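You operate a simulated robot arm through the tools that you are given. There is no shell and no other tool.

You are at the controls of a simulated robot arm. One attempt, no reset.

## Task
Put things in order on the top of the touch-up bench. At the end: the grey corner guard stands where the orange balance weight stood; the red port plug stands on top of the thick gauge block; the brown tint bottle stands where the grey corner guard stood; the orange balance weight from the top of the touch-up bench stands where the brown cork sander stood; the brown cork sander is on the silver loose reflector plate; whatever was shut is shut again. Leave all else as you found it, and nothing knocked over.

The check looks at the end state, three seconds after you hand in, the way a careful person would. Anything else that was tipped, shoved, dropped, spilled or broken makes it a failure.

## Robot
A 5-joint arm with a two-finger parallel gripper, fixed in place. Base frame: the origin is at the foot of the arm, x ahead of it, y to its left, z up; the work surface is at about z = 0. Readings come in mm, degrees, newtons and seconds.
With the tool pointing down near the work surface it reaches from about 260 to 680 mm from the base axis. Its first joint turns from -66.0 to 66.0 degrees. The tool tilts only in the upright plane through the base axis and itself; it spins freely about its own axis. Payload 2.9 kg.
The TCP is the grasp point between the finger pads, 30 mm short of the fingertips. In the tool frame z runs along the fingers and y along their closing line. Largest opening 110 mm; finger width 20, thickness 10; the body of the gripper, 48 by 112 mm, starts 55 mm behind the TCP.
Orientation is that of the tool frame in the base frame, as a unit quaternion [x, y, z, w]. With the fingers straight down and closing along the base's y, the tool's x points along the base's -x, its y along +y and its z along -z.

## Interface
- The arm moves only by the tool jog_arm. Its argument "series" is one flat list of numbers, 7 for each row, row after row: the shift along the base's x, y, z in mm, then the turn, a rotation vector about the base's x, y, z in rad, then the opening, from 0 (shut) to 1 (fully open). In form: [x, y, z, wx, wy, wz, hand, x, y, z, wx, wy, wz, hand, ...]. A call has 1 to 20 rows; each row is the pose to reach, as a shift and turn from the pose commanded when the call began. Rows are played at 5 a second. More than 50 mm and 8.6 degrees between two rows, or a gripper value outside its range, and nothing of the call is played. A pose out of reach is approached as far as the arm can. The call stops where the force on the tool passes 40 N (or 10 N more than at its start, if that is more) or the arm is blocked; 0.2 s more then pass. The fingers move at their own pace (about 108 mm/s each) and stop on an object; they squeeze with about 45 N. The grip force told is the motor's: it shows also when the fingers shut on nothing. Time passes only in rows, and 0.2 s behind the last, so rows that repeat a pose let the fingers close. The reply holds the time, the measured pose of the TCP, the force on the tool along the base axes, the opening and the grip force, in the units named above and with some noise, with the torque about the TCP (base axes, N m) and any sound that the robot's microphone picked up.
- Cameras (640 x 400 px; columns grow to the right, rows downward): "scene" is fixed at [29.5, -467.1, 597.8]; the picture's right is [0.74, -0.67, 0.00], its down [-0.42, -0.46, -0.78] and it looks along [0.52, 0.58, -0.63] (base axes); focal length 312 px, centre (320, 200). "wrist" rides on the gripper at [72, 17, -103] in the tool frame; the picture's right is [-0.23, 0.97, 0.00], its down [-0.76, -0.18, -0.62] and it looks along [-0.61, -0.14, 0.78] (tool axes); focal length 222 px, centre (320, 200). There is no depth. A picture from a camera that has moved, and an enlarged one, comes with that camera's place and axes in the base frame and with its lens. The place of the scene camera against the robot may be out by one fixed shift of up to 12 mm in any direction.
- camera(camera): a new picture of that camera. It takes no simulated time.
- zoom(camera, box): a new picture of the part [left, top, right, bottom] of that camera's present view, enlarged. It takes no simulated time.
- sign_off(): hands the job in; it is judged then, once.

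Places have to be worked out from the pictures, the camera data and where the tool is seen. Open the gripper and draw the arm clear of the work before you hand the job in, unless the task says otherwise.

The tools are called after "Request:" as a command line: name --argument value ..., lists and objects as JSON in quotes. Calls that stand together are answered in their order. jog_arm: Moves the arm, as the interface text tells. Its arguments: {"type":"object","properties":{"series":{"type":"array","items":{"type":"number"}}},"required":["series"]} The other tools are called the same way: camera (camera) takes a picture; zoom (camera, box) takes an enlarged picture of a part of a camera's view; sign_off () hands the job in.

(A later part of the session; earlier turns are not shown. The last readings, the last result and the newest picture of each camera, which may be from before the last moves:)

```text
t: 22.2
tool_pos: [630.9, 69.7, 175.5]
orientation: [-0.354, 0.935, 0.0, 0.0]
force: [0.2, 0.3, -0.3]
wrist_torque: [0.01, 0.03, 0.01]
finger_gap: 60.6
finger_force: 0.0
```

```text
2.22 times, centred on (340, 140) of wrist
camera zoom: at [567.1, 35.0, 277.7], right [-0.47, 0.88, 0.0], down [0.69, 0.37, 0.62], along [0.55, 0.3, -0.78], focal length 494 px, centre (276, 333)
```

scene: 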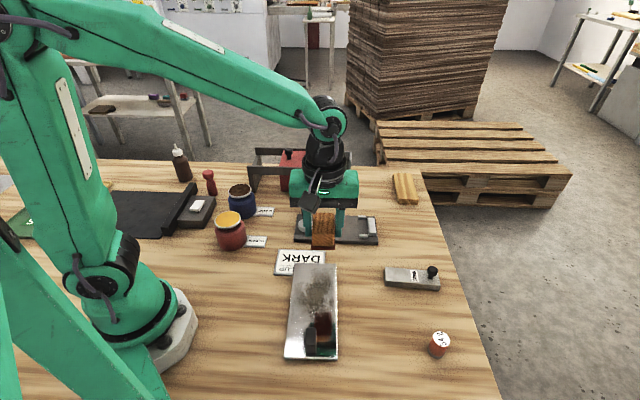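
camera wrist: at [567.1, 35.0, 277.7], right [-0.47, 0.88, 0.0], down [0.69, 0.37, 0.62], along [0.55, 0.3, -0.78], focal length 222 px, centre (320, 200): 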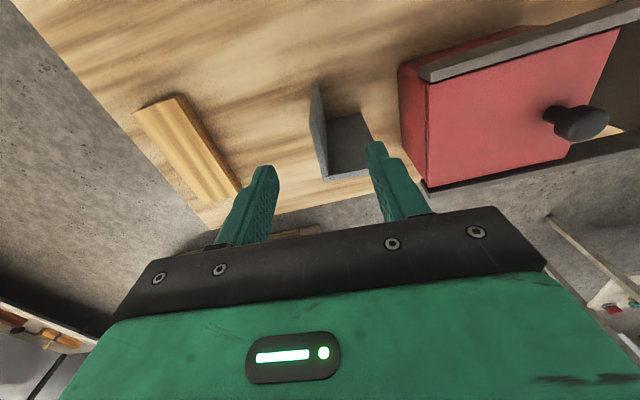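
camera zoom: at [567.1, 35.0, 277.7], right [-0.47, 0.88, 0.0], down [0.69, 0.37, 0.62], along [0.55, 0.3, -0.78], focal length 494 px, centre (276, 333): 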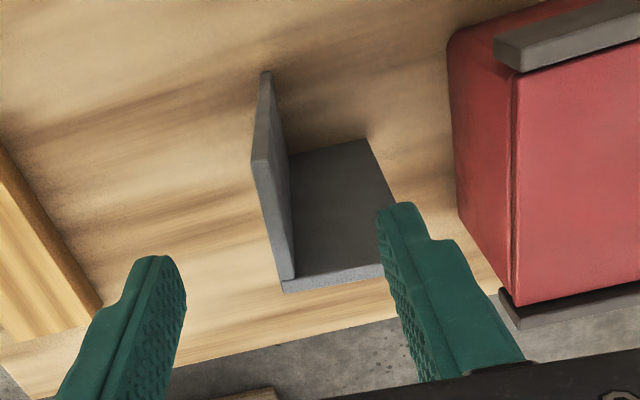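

The flange is centred between the fingers. I descend to z≈86 and close.

Request:
jog_arm --series '[-2.2, -2, -30, 0, 0, 0, 0.55, -2.2, -2, -60, 0, 0, 0, 0.55, -2.2, -2, -89, 0, 0, 0, 0.55, -2.2, -2, -89, 0, 0, 0, 0.4, -2.2, -2, -89, 0, 0, 0, 0.2, -2.2, -2, -89, 0, 0, 0, 0, -2.2, -2, -89, 0, 0, 0, 0, -2.2, -2, -89, 0, 0, 0, 0]'

Request:
camera --camera "wrist"

Request:
zoom --camera "scene" --box '[240, 90, 440, 240]'

```text
t: 24.0
tool_pos: [629.4, 68.1, 86.8]
orientation: [-0.355, 0.935, 0.0, 0.0]
force: [0.1, -0.6, 0.3]
wrist_torque: [-0.04, -0.01, 0.01]
finger_gap: 5.5
finger_force: 44.8
```

```text
taken
camera wrist: at [565.1, 32.6, 188.3], right [-0.47, 0.88, 0.0], down [0.69, 0.37, 0.62], along [0.55, 0.3, -0.78], focal length 222 px, centre (320, 200)
```

wrist: 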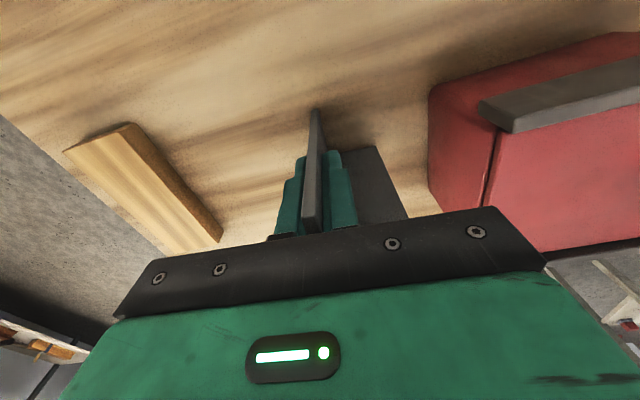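

```text
2.67 times, centred on (340, 165) of scene
camera zoom: at [29.5, -467.1, 597.8], right [0.74, -0.67, 0.0], down [-0.42, -0.46, -0.78], along [0.52, 0.58, -0.63], focal length 832 px, centre (267, 293)
```

zoom: 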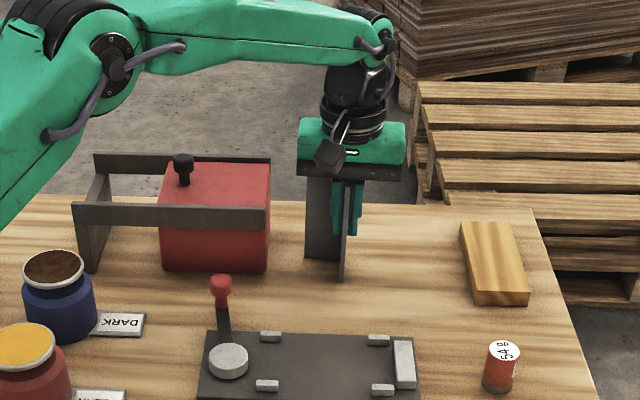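

Gripped on the 5.5 mm flange. I lift it 120 mm and check that it hangs straight.

Request:
jog_arm --series '[0, 0, 20, 0, 0, 0, 0, 0, 0, 50, 0, 0, 0, 0, 0, 0, 85, 0, 0, 0, 0, 0, 0, 120, 0, 0, 0, 0, 0, 0, 120, 0, 0, 0, 0]'

Request:
zoom --camera "scene" --box '[240, 50, 440, 240]'

Request:
camera --camera "wrist"

```text
t: 25.2
tool_pos: [628.4, 68.4, 206.6]
orientation: [-0.355, 0.935, 0.0, 0.0]
force: [-0.9, -0.2, -0.1]
wrist_torque: [-0.03, -0.04, -0.01]
finger_gap: 5.4
finger_force: 45.0
```

```text
2.11 times, centred on (340, 145) of scene
camera zoom: at [29.5, -467.1, 597.8], right [0.74, -0.67, 0.0], down [-0.42, -0.46, -0.78], along [0.52, 0.58, -0.63], focal length 656 px, centre (278, 316)
```

zoom: 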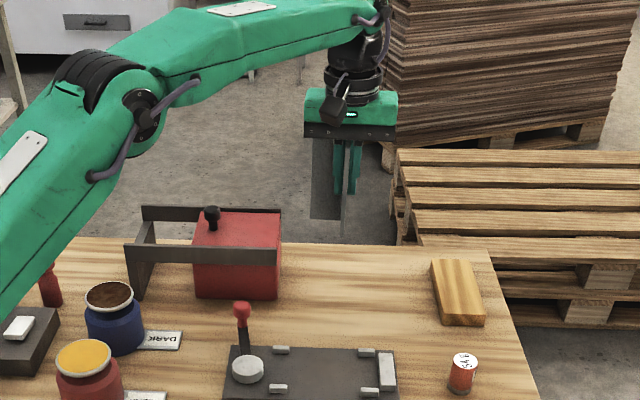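

```text
taken
camera wrist: at [564.8, 32.3, 309.7], right [-0.47, 0.88, 0.0], down [0.69, 0.37, 0.62], along [0.55, 0.3, -0.78], focal length 222 px, centre (320, 200)
```

wrist: 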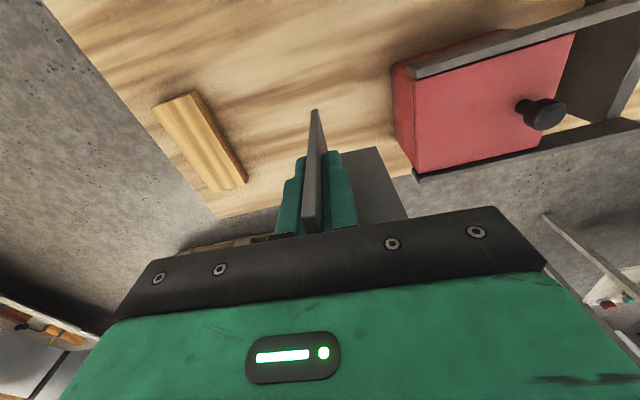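

It hangs straight. I carry it to the weight's old spot, with the TCP going to about (396, -413), still high.

Request:
jog_arm --series '[-19.5, -40, 0, 0, 0, 0, 0, -39, -80, 0, 0, 0, 0, 0, -58.4, -120.2, 0, 0, 0, 0, 0, -78, -160.3, 0, 0, 0, 0, 0, -97.3, -200.3, 0, 0, 0, 0, 0, -116.8, -240.4, 0, 0, 0, 0, 0, -136.3, -280.5, 0, 0, 0, 0, 0, -155.7, -320.5, 0, 0, 0, 0, 0, -175.2, -360.6, 0, 0, 0, 0, 0, -194.7, -400.7, 0, 0, 0, 0, 0, -214.1, -440.7, 0, 0, 0, 0, 0, -233.6, -480.8, 0, 0, 0, 0, 0, -233.6, -480.8, 0, 0, 0, 0, 0, -233.6, -480.8, -40, 0, 0, 0, 0, -233.6, -480.8, -75, 0, 0, 0, 0, -233.6, -480.8, -105, 0, 0, 0, 0, -233.6, -480.8, -114, 0, 0, 0, 0, -233.6, -480.8, -114, 0, 0, 0, 0]'

Request:
zoom --camera "scene" --box '[360, 240, 520, 400]'

Request:
camera --camera "wrist"

```text
t: 29.0
tool_pos: [394.0, -412.0, 92.6]
orientation: [-0.354, 0.935, -0.001, 0.0]
force: [-0.4, 0.9, -1.3]
wrist_torque: [-0.02, 0.04, -0.03]
finger_gap: 5.2
finger_force: 45.7
```

```text
2.50 times, centred on (440, 320) of scene
camera zoom: at [29.5, -467.1, 597.8], right [0.74, -0.67, 0.0], down [-0.42, -0.46, -0.78], along [0.52, 0.58, -0.63], focal length 780 px, centre (20, -100)
```

zoom: 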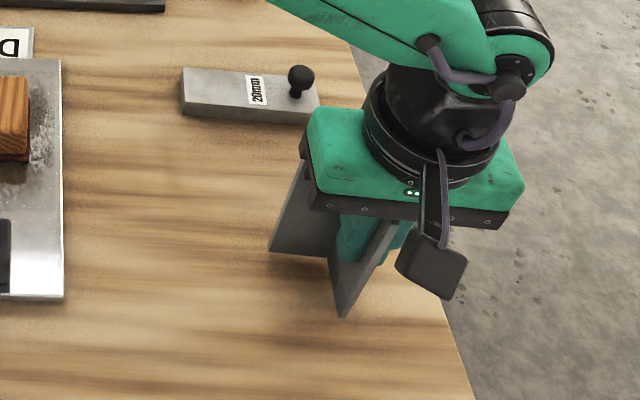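

```text
taken
camera wrist: at [330.6, -448.1, 194.5], right [-0.47, 0.88, 0.0], down [0.69, 0.37, 0.62], along [0.55, 0.3, -0.78], focal length 222 px, centre (320, 200)
```

wrist: 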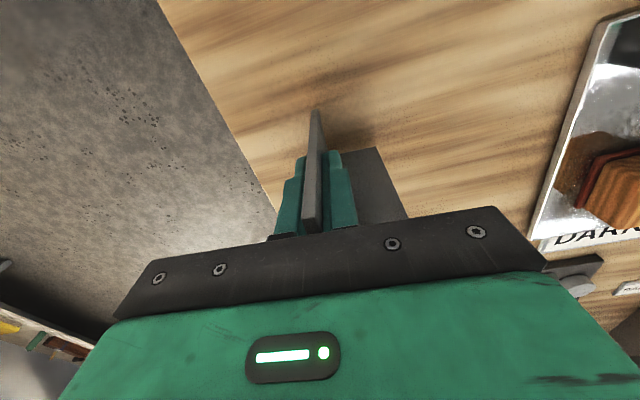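

About 6 mm above the surface and positioned on the old weight spot. I lower it gently.

Request:
jog_arm --series '[0, 0, -3, 0, 0, 0, 0, 0, 0, -5.2, 0, 0, 0, 0, 0, 0, -5.7, 0, 0, 0, 0]'

```text
t: 29.8
tool_pos: [394.8, -412.6, 86.0]
orientation: [-0.354, 0.935, 0.0, 0.0]
force: [0.9, 0.2, -0.9]
wrist_torque: [0.0, -0.01, 0.01]
finger_gap: 5.4
finger_force: 44.9
```

No clear contact yet; another small step down.

Request:
jog_arm --series '[0, 0, -0.5, 0, 0, 0, 0, 0, 0, -0.8, 0, 0, 0, 0]'

```text
t: 30.4
tool_pos: [396.6, -412.5, 85.7]
orientation: [-0.354, 0.935, -0.001, 0.001]
force: [-0.4, 0.7, 1.0]
wrist_torque: [0.09, 0.0, 0.0]
finger_gap: 5.3
finger_force: 45.1
```

Light contact. I release, hold, and rise straight up.

Request:
jog_arm --series '[0, 0, 0, 0, 0, 0, 0.1, 0, 0, 0, 0, 0, 0, 0.3, 0, 0, 0, 0, 0, 0, 0.45, 0, 0, 0, 0, 0, 0, 0.45, 0, 0, 25, 0, 0, 0, 0.45, 0, 0, 60, 0, 0, 0, 0.45, 0, 0, 100, 0, 0, 0, 0.45, 0, 0, 140, 0, 0, 0, 0.6]'

Request:
zoom --camera "scene" --box '[360, 240, 520, 400]'

Request:
camera --camera "wrist"

```text
t: 32.2
tool_pos: [394.8, -412.3, 225.0]
orientation: [-0.355, 0.935, 0.0, 0.0]
force: [0.5, 0.2, 0.6]
wrist_torque: [-0.04, 0.01, 0.01]
finger_gap: 65.9
finger_force: 0.0
```

```text
2.50 times, centred on (440, 320) of scene
camera zoom: at [29.5, -467.1, 597.8], right [0.74, -0.67, 0.0], down [-0.42, -0.46, -0.78], along [0.52, 0.58, -0.63], focal length 780 px, centre (20, -100)
```

zoom: 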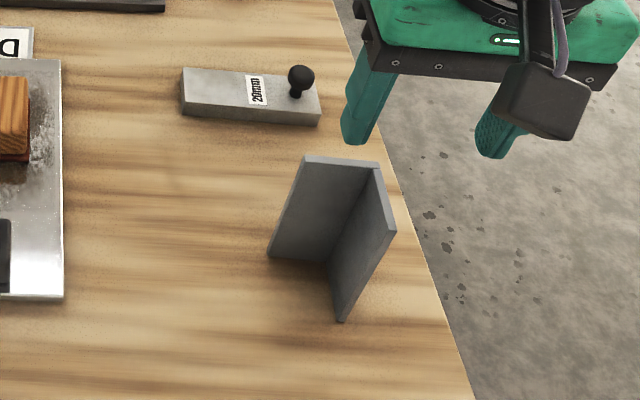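

```text
taken
camera wrist: at [330.9, -448.1, 327.6], right [-0.47, 0.88, 0.0], down [0.69, 0.37, 0.62], along [0.55, 0.3, -0.78], focal length 222 px, centre (320, 200)
```

wrist: 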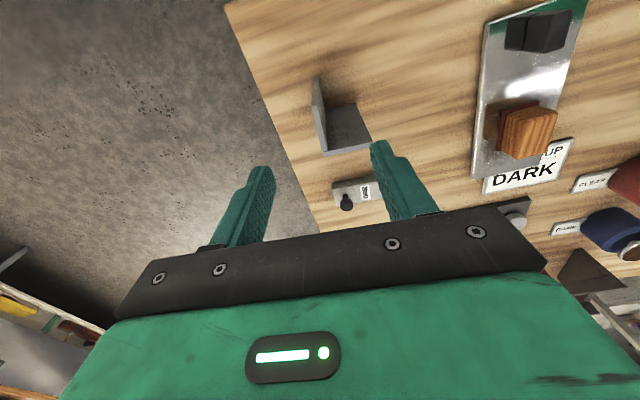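

The guard stands upright at the weight's old place. Next I swing around, high, to view the bottle and plug on the left.

Request:
jog_arm --series '[9, 45, 10, 0, 0, 0, 0.8, 18, 91, 20, 0, 0, 0, 1, 26, 136, 25, 0, 0, 0, 1, 35, 182, 25, 0, 0, 0, 1, 37, 228, 25, 0, 0, 0, 1, 39, 274, 25, 0, 0, 0, 1, 41, 320, 25, 0, 0, 0, 1, 43, 366, 25, 0, 0, 0, 1, 45, 412, 25, 0, 0, 0, 1, 35, 458, 25, 0, 0, 0, 1, 25, 504, 25, 0, 0, 0, 1, 15, 550, 25, 0, 0, 0, 1, 5, 596, 25, 0, 0, 0, 1, -5, 642, 25, 0, 0, 0, 1, -23, 684, 25, 0, 0, 0, 1, -41, 726, 25, 0, 0, 0, 1, -59, 768, 25, 0, 0, 0, 1, -77, 810, 25, 0, 0, 0, 1, -95, 852, 25, 0, 0, 0, 1, -95, 852, 25, 0, 0, 0, 1]'

Request:
camera --camera "wrist"

Request:
camera --camera "scene"

```text
t: 36.4
tool_pos: [299.0, 441.9, 251.3]
orientation: [-0.354, 0.935, -0.001, 0.0]
force: [-0.2, 0.6, -0.6]
wrist_torque: [0.0, -0.02, 0.03]
finger_gap: 110.2
finger_force: 0.1
```

```text
taken
camera wrist: at [234.3, 405.4, 352.5], right [-0.47, 0.88, 0.0], down [0.69, 0.37, 0.62], along [0.55, 0.3, -0.78], focal length 222 px, centre (320, 200)
```

wrist: 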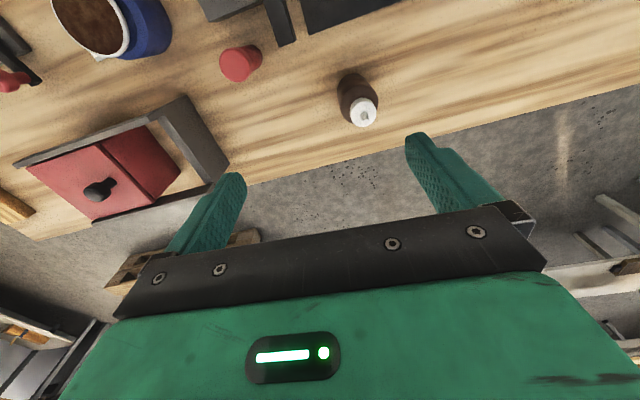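

```text
taken
```

scene: 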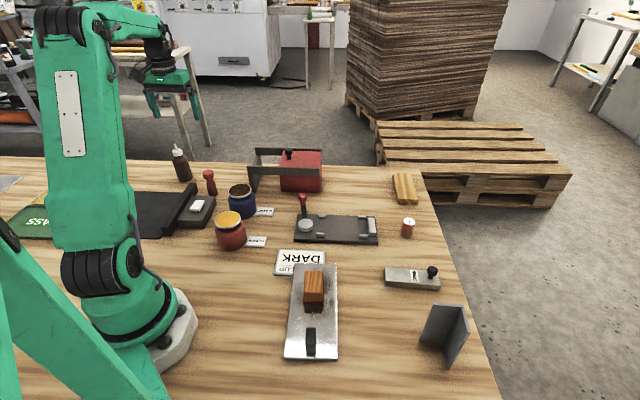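

Request:
zoom --camera "wrist" --box '[320, 60, 400, 140]'

Request:
zoom --camera "wrist" --box '[180, 0, 340, 120]'

```text
5.00 times, centred on (360, 100) of wrist
camera zoom: at [234.3, 405.4, 352.5], right [-0.47, 0.88, 0.0], down [0.69, 0.37, 0.62], along [0.55, 0.3, -0.78], focal length 1111 px, centre (120, 700)
```

zoom: 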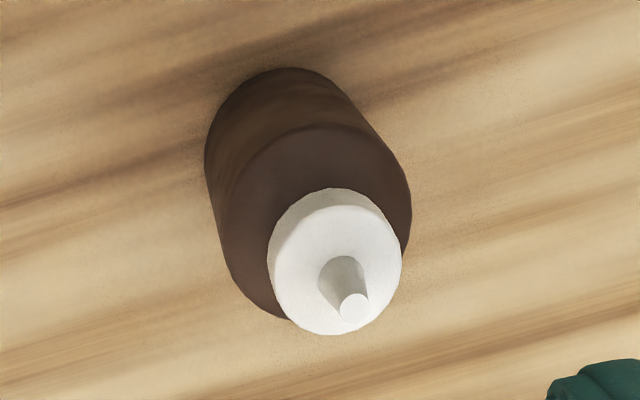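

```text
3.33 times, centred on (260, 60) of wrist
camera zoom: at [234.3, 405.4, 352.5], right [-0.47, 0.88, 0.0], down [0.69, 0.37, 0.62], along [0.55, 0.3, -0.78], focal length 740 px, centre (520, 667)
```

zoom: 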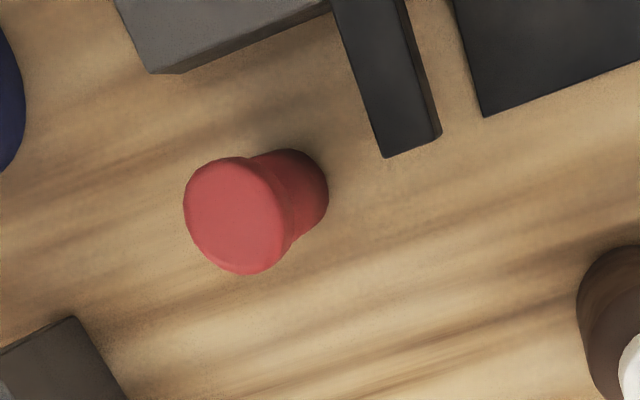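

The bottle is about 48 mm wide, body to ~65 mm, nozzle tip ~129 mm, near (280, 486); the plug is at about (311, 342), 70 mm tall. I go over the bottle at z=190 to verify.

Request:
jog_arm --series '[-10, 22, -20, 0, 0, 0, 1, -20, 45, -40, 0, 0, 0, 1, -20, 45, -61, 0, 0, 0, 1, -20, 45, -61, 0, 0, 0, 1]'

Request:
camera --camera "wrist"

Request:
zoom --camera "wrist" --box '[260, 50, 400, 190]'

Request:
zoom --camera "scene" --box '[110, 50, 270, 230]'

```text
t: 37.4
tool_pos: [280.2, 485.9, 188.6]
orientation: [-0.355, 0.935, -0.001, 0.0]
force: [-0.2, -1.3, 1.1]
wrist_torque: [-0.01, -0.01, 0.02]
finger_gap: 110.1
finger_force: 0.1
```

```text
taken
camera wrist: at [215.3, 449.7, 291.4], right [-0.47, 0.88, 0.0], down [0.69, 0.37, 0.62], along [0.55, 0.3, -0.78], focal length 222 px, centre (320, 200)
```

wrist: 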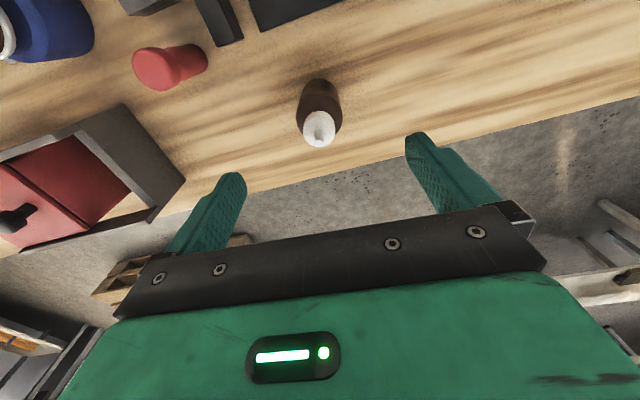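

```text
2.86 times, centred on (330, 120) of wrist
camera zoom: at [215.3, 449.7, 291.4], right [-0.47, 0.88, 0.0], down [0.69, 0.37, 0.62], along [0.55, 0.3, -0.78], focal length 635 px, centre (291, 429)
```

zoom: 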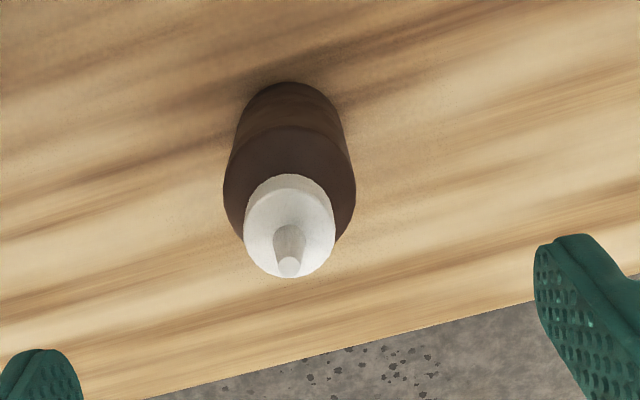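

```text
2.22 times, centred on (190, 140) of scene
camera zoom: at [29.5, -467.1, 597.8], right [0.74, -0.67, 0.0], down [-0.42, -0.46, -0.78], along [0.52, 0.58, -0.63], focal length 693 px, centre (609, 333)
```

zoom: 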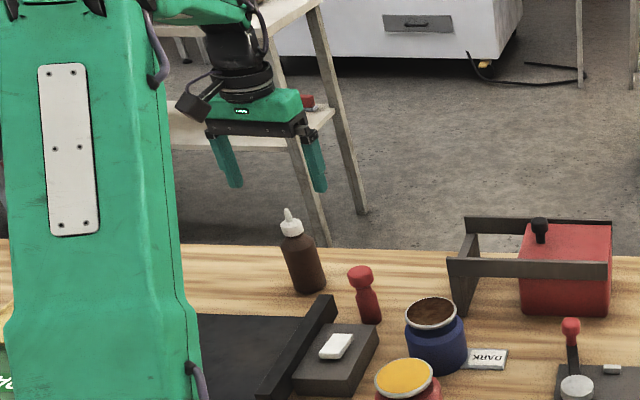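

Well centred over the bottle (tip ≈131 mm). I descend carefully, keeping the palm above the nozzle: first to z=84.

Request:
jog_arm --series '[-1.4, -1, -35, 0, 0, 0, 0.8, -1.4, -1, -70, 0, 0, 0, 0.75, -1.4, -1, -95, 0, 0, 0, 0.75, -1.4, -1, -106, 0, 0, 0, 0.75, -1.4, -1, -106, 0, 0, 0, 0.75]'

Request:
camera --camera "wrist"

Request:
zoom --camera "scene" --box '[140, 110, 240, 200]'

```text
t: 38.6
tool_pos: [279.7, 484.9, 84.0]
orientation: [-0.354, 0.935, 0.0, 0.0]
force: [0.7, 0.8, 0.7]
wrist_torque: [0.01, 0.02, 0.01]
finger_gap: 82.3
finger_force: 0.0
```

```text
taken
camera wrist: at [214.6, 448.1, 185.6], right [-0.47, 0.88, 0.0], down [0.69, 0.37, 0.62], along [0.55, 0.3, -0.78], focal length 222 px, centre (320, 200)
```

wrist: 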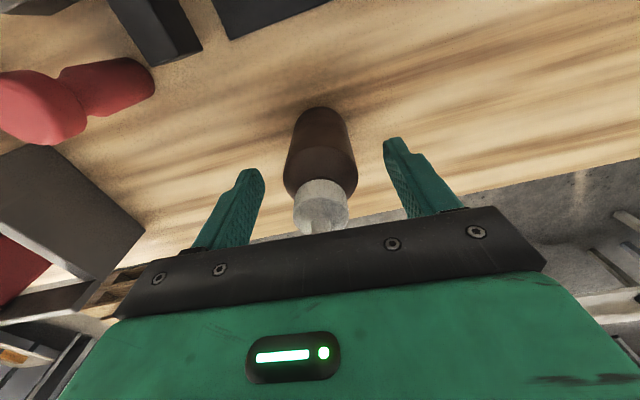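

```text
4.44 times, centred on (190, 155) of scene
camera zoom: at [29.5, -467.1, 597.8], right [0.74, -0.67, 0.0], down [-0.42, -0.46, -0.78], along [0.52, 0.58, -0.63], focal length 1386 px, centre (898, 400)
```

zoom: 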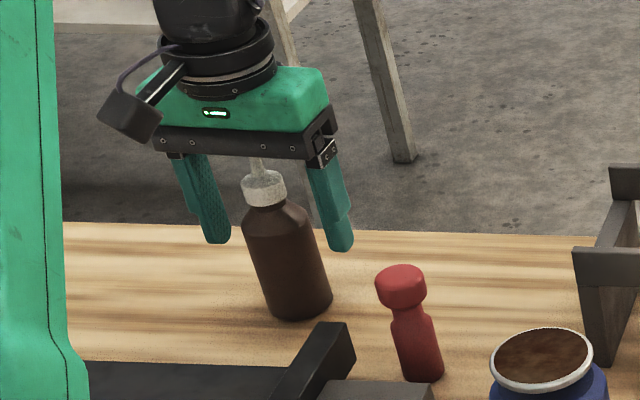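

No contact yet. I step down a further 4 mm and watch the force.

Request:
jog_arm --series '[0, 0, -1.5, 0, 0, 0, 0.75, 0, 0, -3, 0, 0, 0, 0.75, 0, 0, -4, 0, 0, 0, 0.75]'

Request:
zoom --camera "scene" --box '[150, 120, 210, 190]'

Request:
zoom --camera "wrist" --box '[230, 100, 430, 250]'

```text
t: 39.4
tool_pos: [278.4, 484.1, 81.2]
orientation: [-0.354, 0.935, 0.0, 0.0]
force: [-0.4, -0.9, 0.7]
wrist_torque: [-0.01, -0.02, 0.01]
finger_gap: 82.4
finger_force: 0.1
```

```text
5.71 times, centred on (180, 155) of scene
camera zoom: at [29.5, -467.1, 597.8], right [0.74, -0.67, 0.0], down [-0.42, -0.46, -0.78], along [0.52, 0.58, -0.63], focal length 1782 px, centre (1120, 457)
```

zoom: 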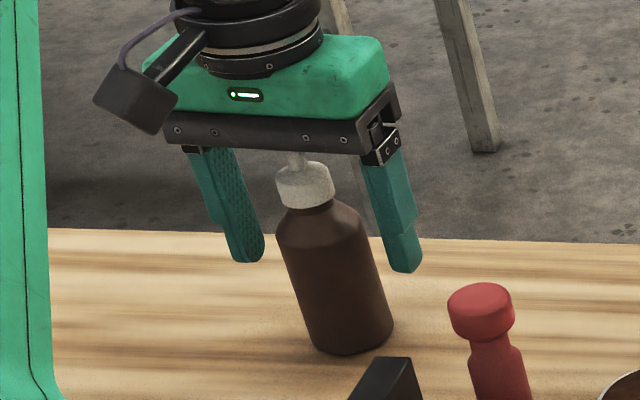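

```text
2.67 times, centred on (330, 175) of wrist
camera zoom: at [214.5, 448.0, 181.9], right [-0.47, 0.88, 0.0], down [0.69, 0.37, 0.62], along [0.55, 0.3, -0.78], focal length 592 px, centre (293, 267)
```

zoom: 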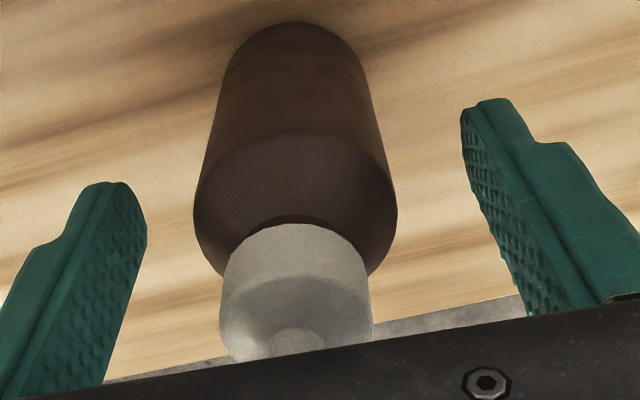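

Still free, and the fingertips overlap the straight body by ~15 mm. I close the grip here.

Request:
jog_arm --series '[0, 0, -1, 0, 0, 0, 0.6, 0, 0, -1, 0, 0, 0, 0.45, 0, 0, -1, 0, 0, 0, 0.3, 0, 0, -1, 0, 0, 0, 0.3, 0, 0, -1, 0, 0, 0, 0.3]'

Request:
zoom --camera "scene" --box '[150, 120, 210, 190]'

Request:
zoom --camera "wrist" --box '[230, 100, 430, 250]'

```text
t: 40.6
tool_pos: [278.0, 484.5, 79.0]
orientation: [-0.354, 0.935, 0.0, 0.001]
force: [-0.1, 0.1, -1.3]
wrist_torque: [0.04, 0.0, -0.01]
finger_gap: 44.5
finger_force: 45.0
```

```text
5.71 times, centred on (180, 155) of scene
camera zoom: at [29.5, -467.1, 597.8], right [0.74, -0.67, 0.0], down [-0.42, -0.46, -0.78], along [0.52, 0.58, -0.63], focal length 1782 px, centre (1120, 457)
```

zoom: 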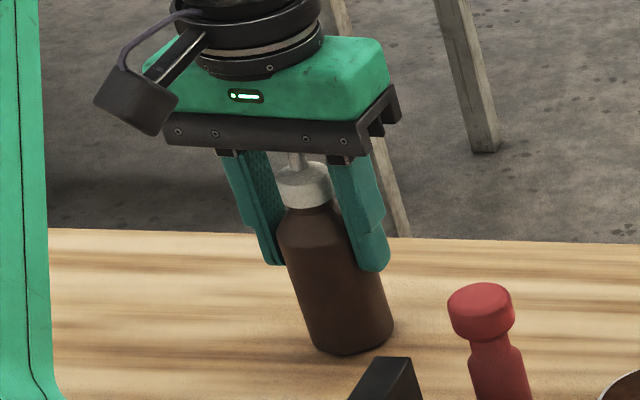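

```text
2.67 times, centred on (330, 175) of wrist
camera zoom: at [214.4, 448.0, 181.2], right [-0.47, 0.88, 0.0], down [0.69, 0.37, 0.62], along [0.55, 0.3, -0.78], focal length 592 px, centre (293, 267)
```

zoom: 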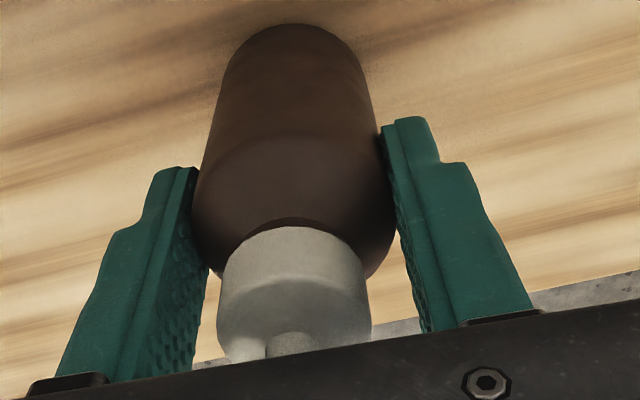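

Gripped squarely at 44.5 mm. I lift slowly and check it hangs straight.

Request:
jog_arm --series '[0, 0, 8, 0, 0, 0, 0.3, 0, 0, 25, 0, 0, 0, 0.3, 0, 0, 55, 0, 0, 0, 0.3, 0, 0, 90, 0, 0, 0, 0.3, 0, 0, 125, 0, 0, 0, 0.3, 0, 0, 155, 0, 0, 0, 0.3, 0, 0, 155, 0, 0, 0, 0.3]'

Request:
zoom --camera "scene" --box '[130, 60, 230, 200]'

Request:
camera --camera "wrist"

```text
t: 42.2
tool_pos: [279.5, 483.2, 234.8]
orientation: [-0.354, 0.935, 0.0, 0.0]
force: [0.8, -0.1, -0.1]
wrist_torque: [0.01, -0.01, 0.02]
finger_gap: 44.3
finger_force: 45.7
```

```text
2.86 times, centred on (180, 130) of scene
camera zoom: at [29.5, -467.1, 597.8], right [0.74, -0.67, 0.0], down [-0.42, -0.46, -0.78], along [0.52, 0.58, -0.63], focal length 891 px, centre (720, 400)
```

zoom: 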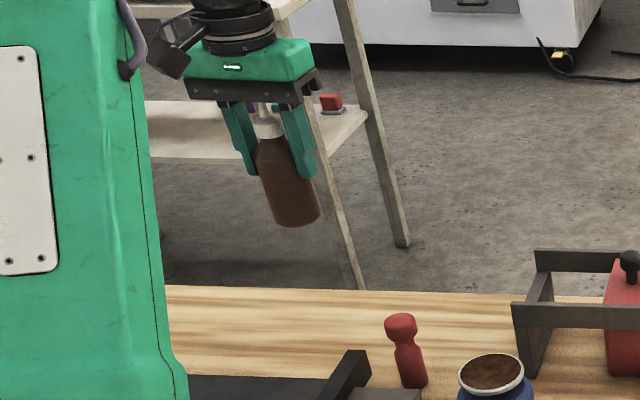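

```text
taken
camera wrist: at [215.0, 447.4, 336.7], right [-0.47, 0.88, 0.0], down [0.69, 0.37, 0.62], along [0.55, 0.3, -0.78], focal length 222 px, centre (320, 200)
```

wrist: 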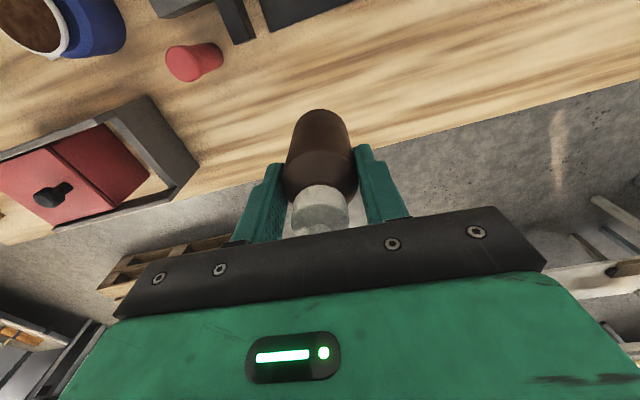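

It hangs straight. I carry it high over the frame to the guard's old spot, about (627, 89).

Request:
jog_arm --series '[29, -33, 0, 0, 0, 0, 0.3, 58, -66, 0, 0, 0, 0, 0.3, 87, -99, 0, 0, 0, 0, 0.3, 116, -132, 0, 0, 0, 0, 0.3, 145, -165, 0, 0, 0, 0, 0.3, 174, -197, 0, 0, 0, 0, 0.3, 203, -230, 0, 0, 0, 0, 0.3, 232, -263, 0, 0, 0, 0, 0.3, 261, -296, 0, 0, 0, 0, 0.3, 290, -329, 0, 0, 0, 0, 0.3, 319, -362, 0, 0, 0, 0, 0.3, 348.2, -394.9, 0, 0, 0, 0, 0.3, 348.2, -394.9, 0, 0, 0, 0, 0.3]'

Request:
camera --camera "wrist"

Request:
zoom --camera "scene" --box '[240, 50, 440, 240]'

```text
t: 45.0
tool_pos: [626.8, 89.5, 232.0]
orientation: [-0.354, 0.935, -0.001, 0.0]
force: [0.7, -0.7, -1.1]
wrist_torque: [0.02, 0.01, 0.0]
finger_gap: 44.4
finger_force: 44.4
```

```text
taken
camera wrist: at [562.2, 53.3, 335.5], right [-0.47, 0.88, 0.0], down [0.69, 0.37, 0.62], along [0.55, 0.3, -0.78], focal length 222 px, centre (320, 200)
```

wrist: 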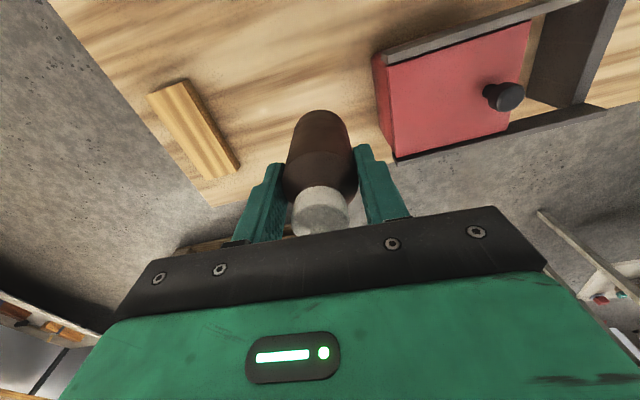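

```text
2.11 times, centred on (340, 145) of scene
camera zoom: at [29.5, -467.1, 597.8], right [0.74, -0.67, 0.0], down [-0.42, -0.46, -0.78], along [0.52, 0.58, -0.63], focal length 656 px, centre (278, 316)
```

zoom: 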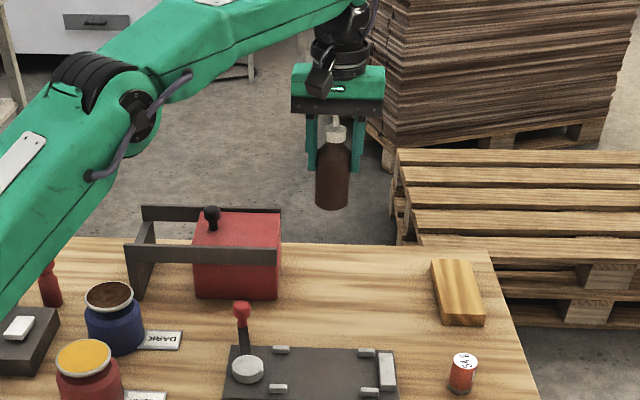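

In place over the spot. I lower it to about 5 mm above the surface.

Request:
jog_arm --series '[0, 0, -40, 0, 0, 0, 0.3, 0, 0, -80, 0, 0, 0, 0.3, 0, 0, -115, 0, 0, 0, 0.3, 0, 0, -140, 0, 0, 0, 0.3, 0, 0, -150, 0, 0, 0, 0.3, 0, 0, -152, 0, 0, 0, 0.3, 0, 0, -153.5, 0, 0, 0, 0.3]'

Request:
camera --camera "wrist"

Request:
zoom --camera "scene" --box '[270, 90, 430, 210]'

```text
t: 46.6
tool_pos: [627.6, 88.9, 79.8]
orientation: [-0.354, 0.935, 0.001, -0.001]
force: [-0.1, -0.7, -1.4]
wrist_torque: [-0.03, 0.02, -0.03]
finger_gap: 44.3
finger_force: 45.1
```

```text
taken
camera wrist: at [562.7, 53.3, 182.1], right [-0.47, 0.88, 0.0], down [0.69, 0.37, 0.62], along [0.55, 0.3, -0.78], focal length 222 px, centre (320, 200)
```

wrist: 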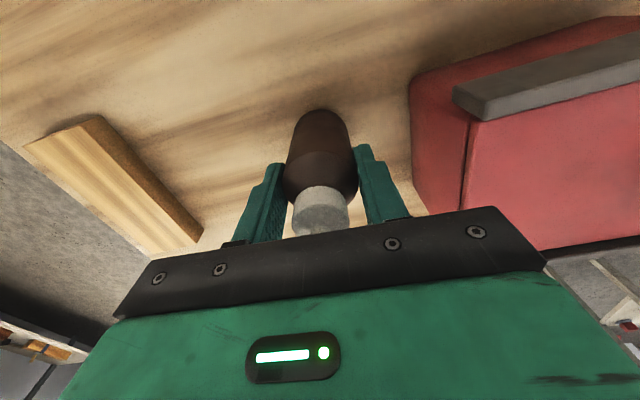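

```text
3.33 times, centred on (350, 150) of scene
camera zoom: at [29.5, -467.1, 597.8], right [0.74, -0.67, 0.0], down [-0.42, -0.46, -0.78], along [0.52, 0.58, -0.63], focal length 1039 px, centre (220, 367)
```

zoom: 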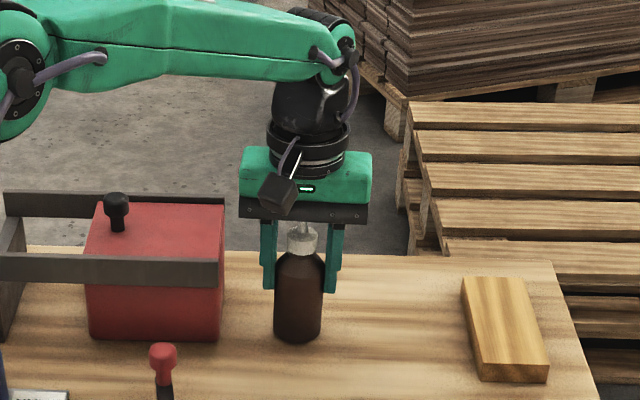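

Nearly touching; a small further step until light contact shows.

Request:
jog_arm --series '[0, 0, -0.7, 0, 0, 0, 0.3, 0, 0, -1.4, 0, 0, 0, 0.3, 0, 0, -1.6, 0, 0, 0, 0.3]'

```text
t: 47.4
tool_pos: [627.3, 88.1, 79.0]
orientation: [-0.354, 0.935, -0.001, -0.001]
force: [-1.2, -0.6, 1.9]
wrist_torque: [-0.02, 0.09, 0.03]
finger_gap: 44.2
finger_force: 44.6
```

Light contact. I release and rise straight up, then check.

Request:
jog_arm --series '[0, 0, 0, 0, 0, 0, 0.45, 0, 0, 0, 0, 0, 0, 0.62, 0, 0, 0, 0, 0, 0, 0.65, 0, 0, 20, 0, 0, 0, 0.65, 0, 0, 55, 0, 0, 0, 0.65, 0, 0, 95, 0, 0, 0, 0.65, 0, 0, 135, 0, 0, 0, 0.8, 0, 0, 155, 0, 0, 0, 1]'

Request:
camera --camera "wrist"

Request:
zoom --camera "scene" --box '[240, 90, 440, 240]'

```text
t: 49.2
tool_pos: [626.7, 89.3, 235.1]
orientation: [-0.354, 0.935, 0.0, 0.001]
force: [-0.6, -0.4, -0.1]
wrist_torque: [0.01, 0.0, -0.01]
finger_gap: 109.9
finger_force: 0.2
```

```text
taken
camera wrist: at [562.8, 53.3, 336.0], right [-0.47, 0.88, 0.0], down [0.69, 0.37, 0.62], along [0.55, 0.3, -0.78], focal length 222 px, centre (320, 200)
```

wrist: 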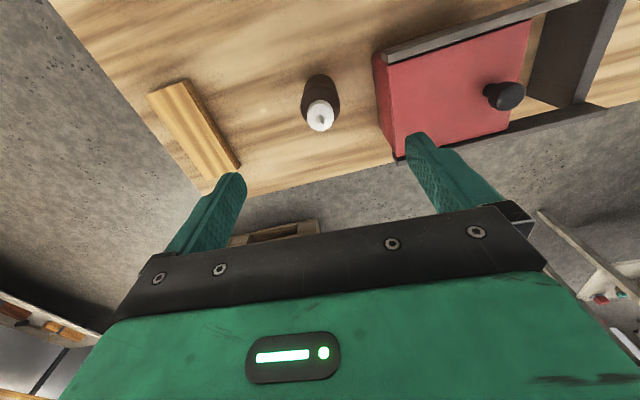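

```text
2.67 times, centred on (340, 165) of scene
camera zoom: at [29.5, -467.1, 597.8], right [0.74, -0.67, 0.0], down [-0.42, -0.46, -0.78], along [0.52, 0.58, -0.63], focal length 832 px, centre (267, 293)
```

zoom: 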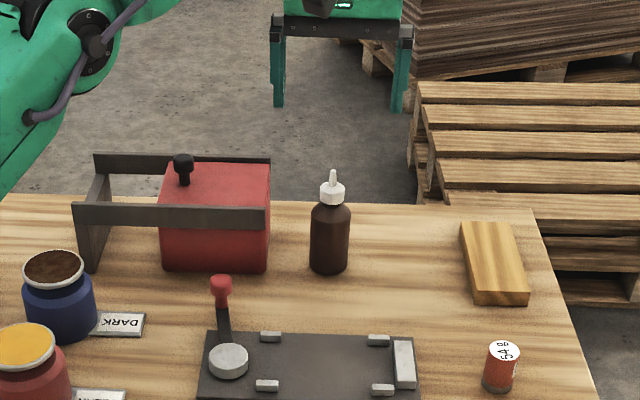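

The bottle stands upright in the guard's old place. Next I move over the plug near (311, 342), turning the tool back to the default yaw to stay clear of the bar and grey block.

Request:
jog_arm --series '[-35, 28, 0, 0, 0, 0, 1, -70, 56, 0, 0, 0, -0.1, 1, -105, 84, 0, 0, 0, -0.2, 1, -140, 112, 0, 0, 0, -0.3, 1, -175, 140, 0, 0, 0, -0.4, 1, -210, 168, 0, 0, 0, -0.5, 1, -245, 196, 0, 0, 0, -0.6, 1, -280, 224, 0, 0, 0, -0.7226, 1, -316, 253, -15, 0, 0, -0.7226, 1, -316, 253, -33, 0, 0, -0.7226, 1, -316, 253, -33, 0, 0, -0.7226, 1]'

Request:
camera --camera "wrist"

Request:
zoom --camera "wrist" --box '[260, 30, 400, 170]'

Request:
zoom --camera "scene" --box '[150, 90, 270, 230]'

```text
t: 51.6
tool_pos: [311.7, 343.2, 201.3]
orientation: [0.0, 1.0, 0.0, -0.001]
force: [-0.2, 0.7, -0.4]
wrist_torque: [0.03, 0.04, 0.02]
finger_gap: 109.9
finger_force: 0.3
```

```text
taken
camera wrist: at [239.9, 358.8, 302.7], right [0.23, 0.97, 0.0], down [0.76, -0.18, 0.62], along [0.61, -0.14, -0.78], focal length 222 px, centre (320, 200)
```

wrist: 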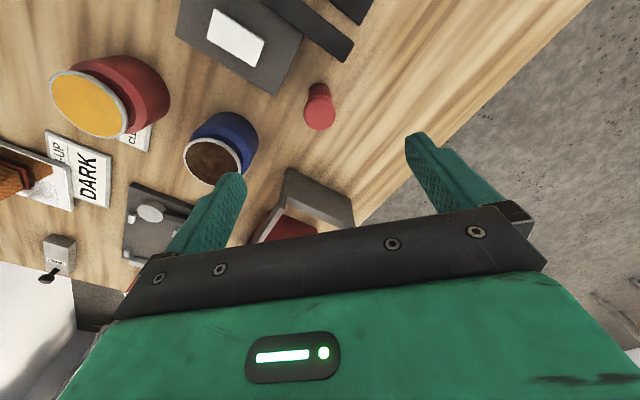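

```text
2.86 times, centred on (330, 100) of wrist
camera zoom: at [239.9, 358.8, 302.7], right [0.23, 0.97, 0.0], down [0.76, -0.18, 0.62], along [0.61, -0.14, -0.78], focal length 635 px, centre (291, 486)
```

zoom: 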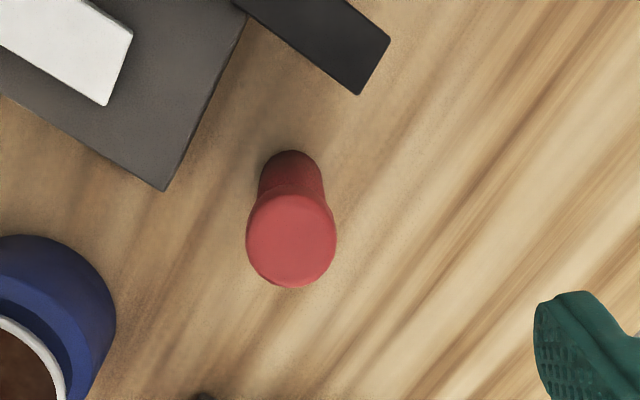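

```text
2.86 times, centred on (210, 160) of scene
camera zoom: at [29.5, -467.1, 597.8], right [0.74, -0.67, 0.0], down [-0.42, -0.46, -0.78], along [0.52, 0.58, -0.63], focal length 891 px, centre (634, 314)
```

zoom: 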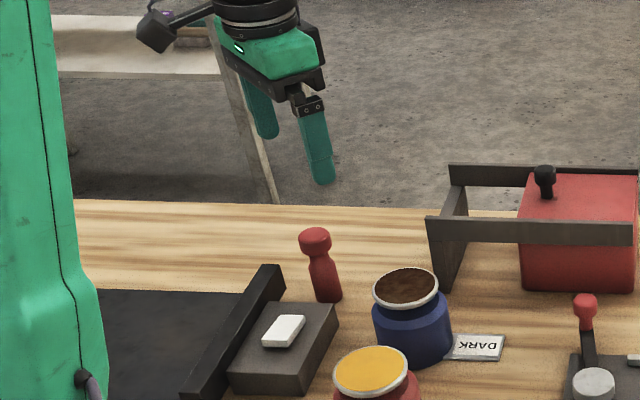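

The plug's centred within ~2.5 mm, ~75 mm tall with a 32 mm head. I descend to z=68 and grip the head.

Request:
jog_arm --series '[-2, 0.5, -30, 0, 0, 0, 0.7, -2, 0.5, -65, 0, 0, 0, 0.6, -2, 0.5, -100, 0, 0, 0, 0.55, -2, 0.5, -132.6, 0, 0, 0, 0.55, -2, 0.5, -132.6, 0, 0, 0, 0.5, -2, 0.5, -132.6, 0, 0, 0, 0.35, -2, 0.5, -132.6, 0, 0, 0, 0.15, -2, 0.5, -132.6, 0, 0, 0, 0.15]'

Request:
camera --camera "wrist"

Request:
zoom --camera "scene" --box '[150, 110, 270, 230]'

```text
t: 53.4
tool_pos: [309.9, 342.6, 68.2]
orientation: [-0.001, 1.0, 0.001, -0.001]
force: [0.6, 0.4, 0.1]
wrist_torque: [0.03, -0.01, 0.01]
finger_gap: 29.3
finger_force: 44.6
```

```text
taken
camera wrist: at [237.8, 358.5, 169.9], right [0.23, 0.97, 0.0], down [0.76, -0.18, 0.62], along [0.61, -0.14, -0.78], focal length 222 px, centre (320, 200)
```

wrist: 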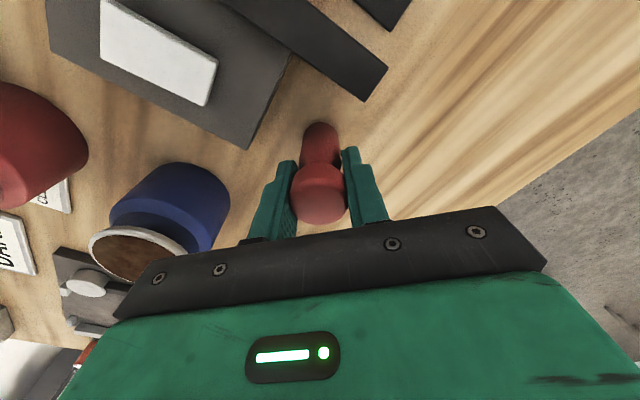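

```text
3.33 times, centred on (210, 170) of scene
camera zoom: at [29.5, -467.1, 597.8], right [0.74, -0.67, 0.0], down [-0.42, -0.46, -0.78], along [0.52, 0.58, -0.63], focal length 1039 px, centre (687, 300)
```

zoom: 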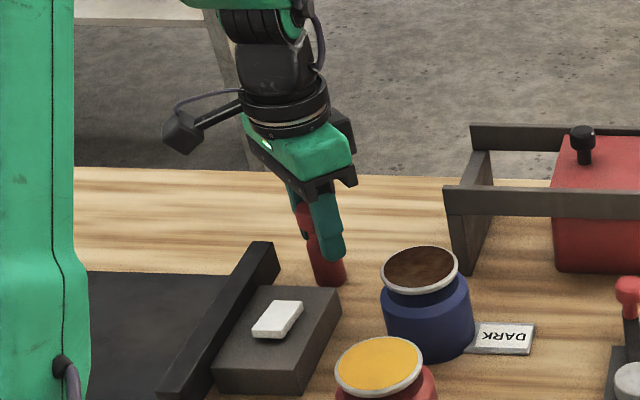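

Gripped (29 mm). I lift it 135 mm and carry it toward the gauge block, stopping beside it to look.

Request:
jog_arm --series '[0, 0, 15, 0, 0, 0, 0.15, 0, 0, 50, 0, 0, 0, 0.15, 0, 0, 95, 0, 0, 0, 0.15, 0, 0, 135, 0, 0, 0, 0.15, 13, -44, 135, 0, 0, 0, 0.15, 25, -88, 135, 0, 0, 0, 0.15, 38, -132, 135, 0, 0, 0, 0.15, 50, -176, 135, 0, 0, 0, 0.15, 63, -220, 135, 0, 0, 0, 0.15, 76, -264, 135, 0, 0, 0, 0.15, 88, -308, 135, 0, 0, 0, 0.15, 101, -352, 135, 0, 0, 0, 0.15, 114, -396, 135, 0, 0, 0, 0.15, 126, -440, 135, 0, 0, 0, 0.15, 139, -484, 135, 0, 0, 0, 0.15, 152, -528, 135, 0, 0, 0, 0.15, 164, -572, 135, 0, 0, 0, 0.15, 164, -572, 135, 0, 0, 0, 0.15]'

Request:
camera --camera "wrist"

Request:
camera --camera "scene"

```text
t: 57.2
tool_pos: [473.3, -229.0, 202.9]
orientation: [-0.001, 1.0, 0.0, 0.0]
force: [-0.6, 0.4, 0.5]
wrist_torque: [-0.04, 0.01, -0.02]
finger_gap: 29.6
finger_force: 45.3
```

```text
taken
camera wrist: at [401.5, -214.0, 305.1], right [0.23, 0.97, 0.0], down [0.76, -0.18, 0.62], along [0.61, -0.14, -0.78], focal length 222 px, centre (320, 200)
```

wrist: 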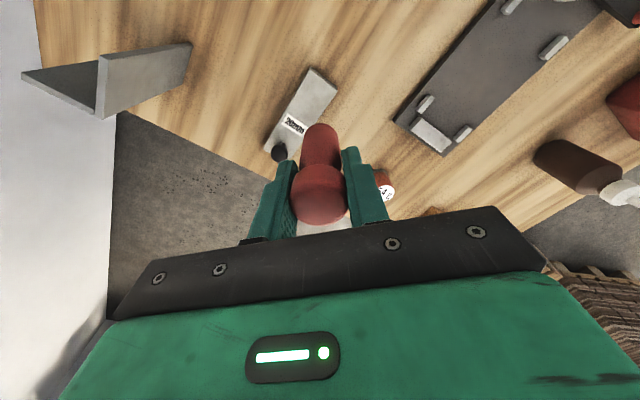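

```text
taken
```

scene: 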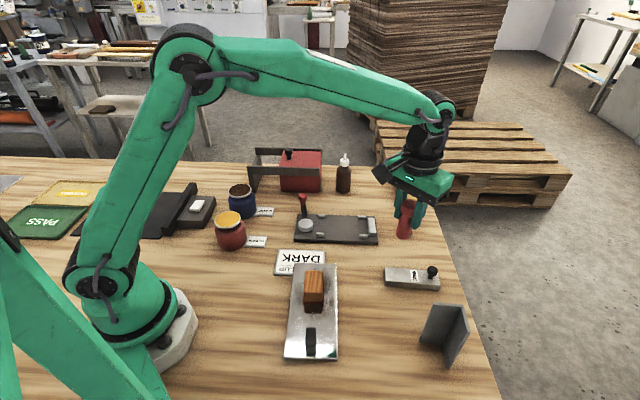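

Request:
zoom --camera "wrist" --box '[240, 50, 368, 170]'

```text
3.33 times, centred on (304, 110) of wrist
camera zoom: at [401.5, -214.0, 305.1], right [0.23, 0.97, 0.0], down [0.76, -0.18, 0.62], along [0.61, -0.14, -0.78], focal length 740 px, centre (373, 500)
```

zoom: 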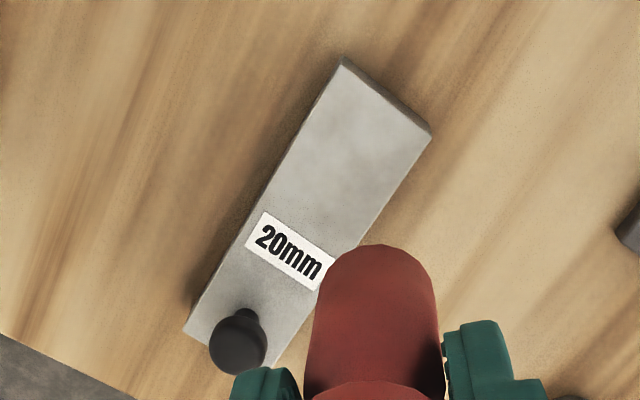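

The gauge block top is about 119×38 mm with a free half away from the knob; the plug should go at about (474, -243). I shift and lower to ~6 mm above the block.

Request:
jog_arm --series '[0, -14.2, -20, 0, 0, 0, 0.15, 0, -14.2, -55, 0, 0, 0, 0.15, 0, -14.2, -90, 0, 0, 0, 0.15, 0, -14.2, -107, 0, 0, 0, 0.15, 0, -14.2, -107, 0, 0, 0, 0.15]'

Request:
camera --camera "wrist"

Request:
zoom --camera "wrist" --box '[220, 60, 420, 220]'

Request:
zoom --camera "scene" --box '[350, 200, 470, 310]'

```text
t: 58.4
tool_pos: [474.3, -243.5, 97.3]
orientation: [-0.001, 1.0, 0.001, 0.0]
force: [0.1, 0.8, 0.6]
wrist_torque: [-0.02, 0.02, 0.01]
finger_gap: 29.4
finger_force: 45.4
```

```text
taken
camera wrist: at [401.3, -227.0, 198.0], right [0.23, 0.97, 0.0], down [0.76, -0.18, 0.62], along [0.61, -0.14, -0.78], focal length 222 px, centre (320, 200)
```

wrist: 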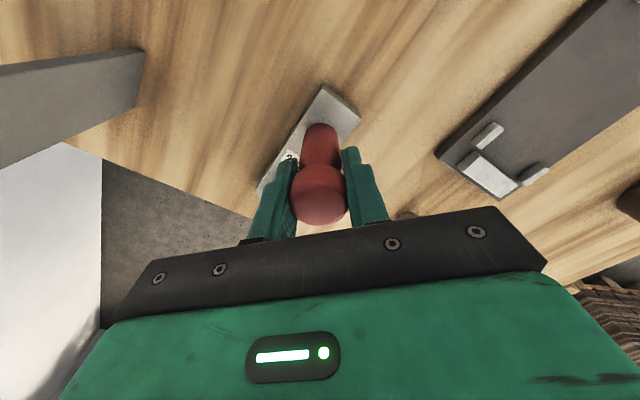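

```text
2.50 times, centred on (320, 140) of wrist
camera zoom: at [401.3, -227.0, 198.0], right [0.23, 0.97, 0.0], down [0.76, -0.18, 0.62], along [0.61, -0.14, -0.78], focal length 555 px, centre (320, 350)
```

zoom: 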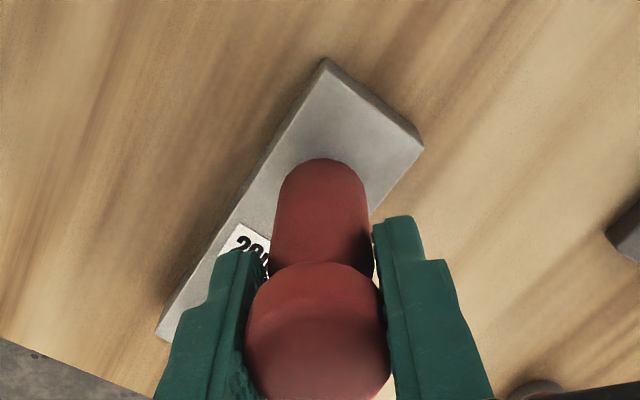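

```text
3.64 times, centred on (410, 255) of scene
camera zoom: at [29.5, -467.1, 597.8], right [0.74, -0.67, 0.0], down [-0.42, -0.46, -0.78], along [0.52, 0.58, -0.63], focal length 1134 px, centre (-7, 0)
```

zoom: 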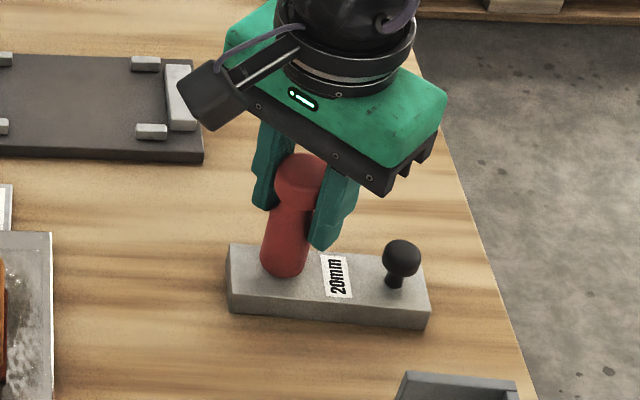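

The plug is over the middle of the free half of the block. I lower in small steps to contact.

Request:
jog_arm --series '[0, 0, -3, 0, 0, 0, 0.15, 0, 0, -5.5, 0, 0, 0, 0.15, 0, 0, -7, 0, 0, 0, 0.15, 0, 0, -7, 0, 0, 0, 0.15]'

```text
t: 59.4
tool_pos: [472.5, -243.6, 89.5]
orientation: [-0.001, 1.0, 0.0, 0.0]
force: [-0.1, 0.1, -0.1]
wrist_torque: [0.01, 0.0, -0.03]
finger_gap: 29.4
finger_force: 44.7
```

Request:
jog_arm --series '[0, 0, -0.7, 0, 0, 0, 0.15, 0, 0, -1.3, 0, 0, 0, 0.15, 0, 0, -1.3, 0, 0, 0, 0.15]'

Request:
zoom --camera "scene" --box '[380, 230, 460, 300]'

```text
t: 60.2
tool_pos: [472.9, -243.9, 88.4]
orientation: [-0.001, 1.0, 0.001, 0.001]
force: [1.0, 0.1, -0.1]
wrist_torque: [0.01, 0.06, 0.01]
finger_gap: 29.4
finger_force: 45.5
```

```text
5.71 times, centred on (420, 265) of scene
camera zoom: at [29.5, -467.1, 597.8], right [0.74, -0.67, 0.0], down [-0.42, -0.46, -0.78], along [0.52, 0.58, -0.63], focal length 1782 px, centre (-251, -171)
```

zoom: 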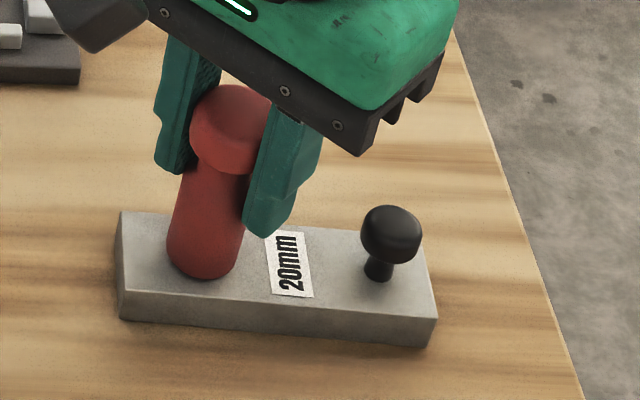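

Very near the surface but no clear force yet; another fraction down.

Request:
jog_arm --series '[0, 0, -0.5, 0, 0, 0, 0.15, 0, 0, -0.8, 0, 0, 0, 0.15, 0, 0, -0.8, 0, 0, 0, 0.15]'

```text
t: 61.0
tool_pos: [473.3, -244.7, 87.4]
orientation: [-0.001, 1.0, 0.001, 0.0]
force: [0.7, 0.8, 3.3]
wrist_torque: [0.0, 0.0, 0.0]
finger_gap: 29.8
finger_force: 44.8
```

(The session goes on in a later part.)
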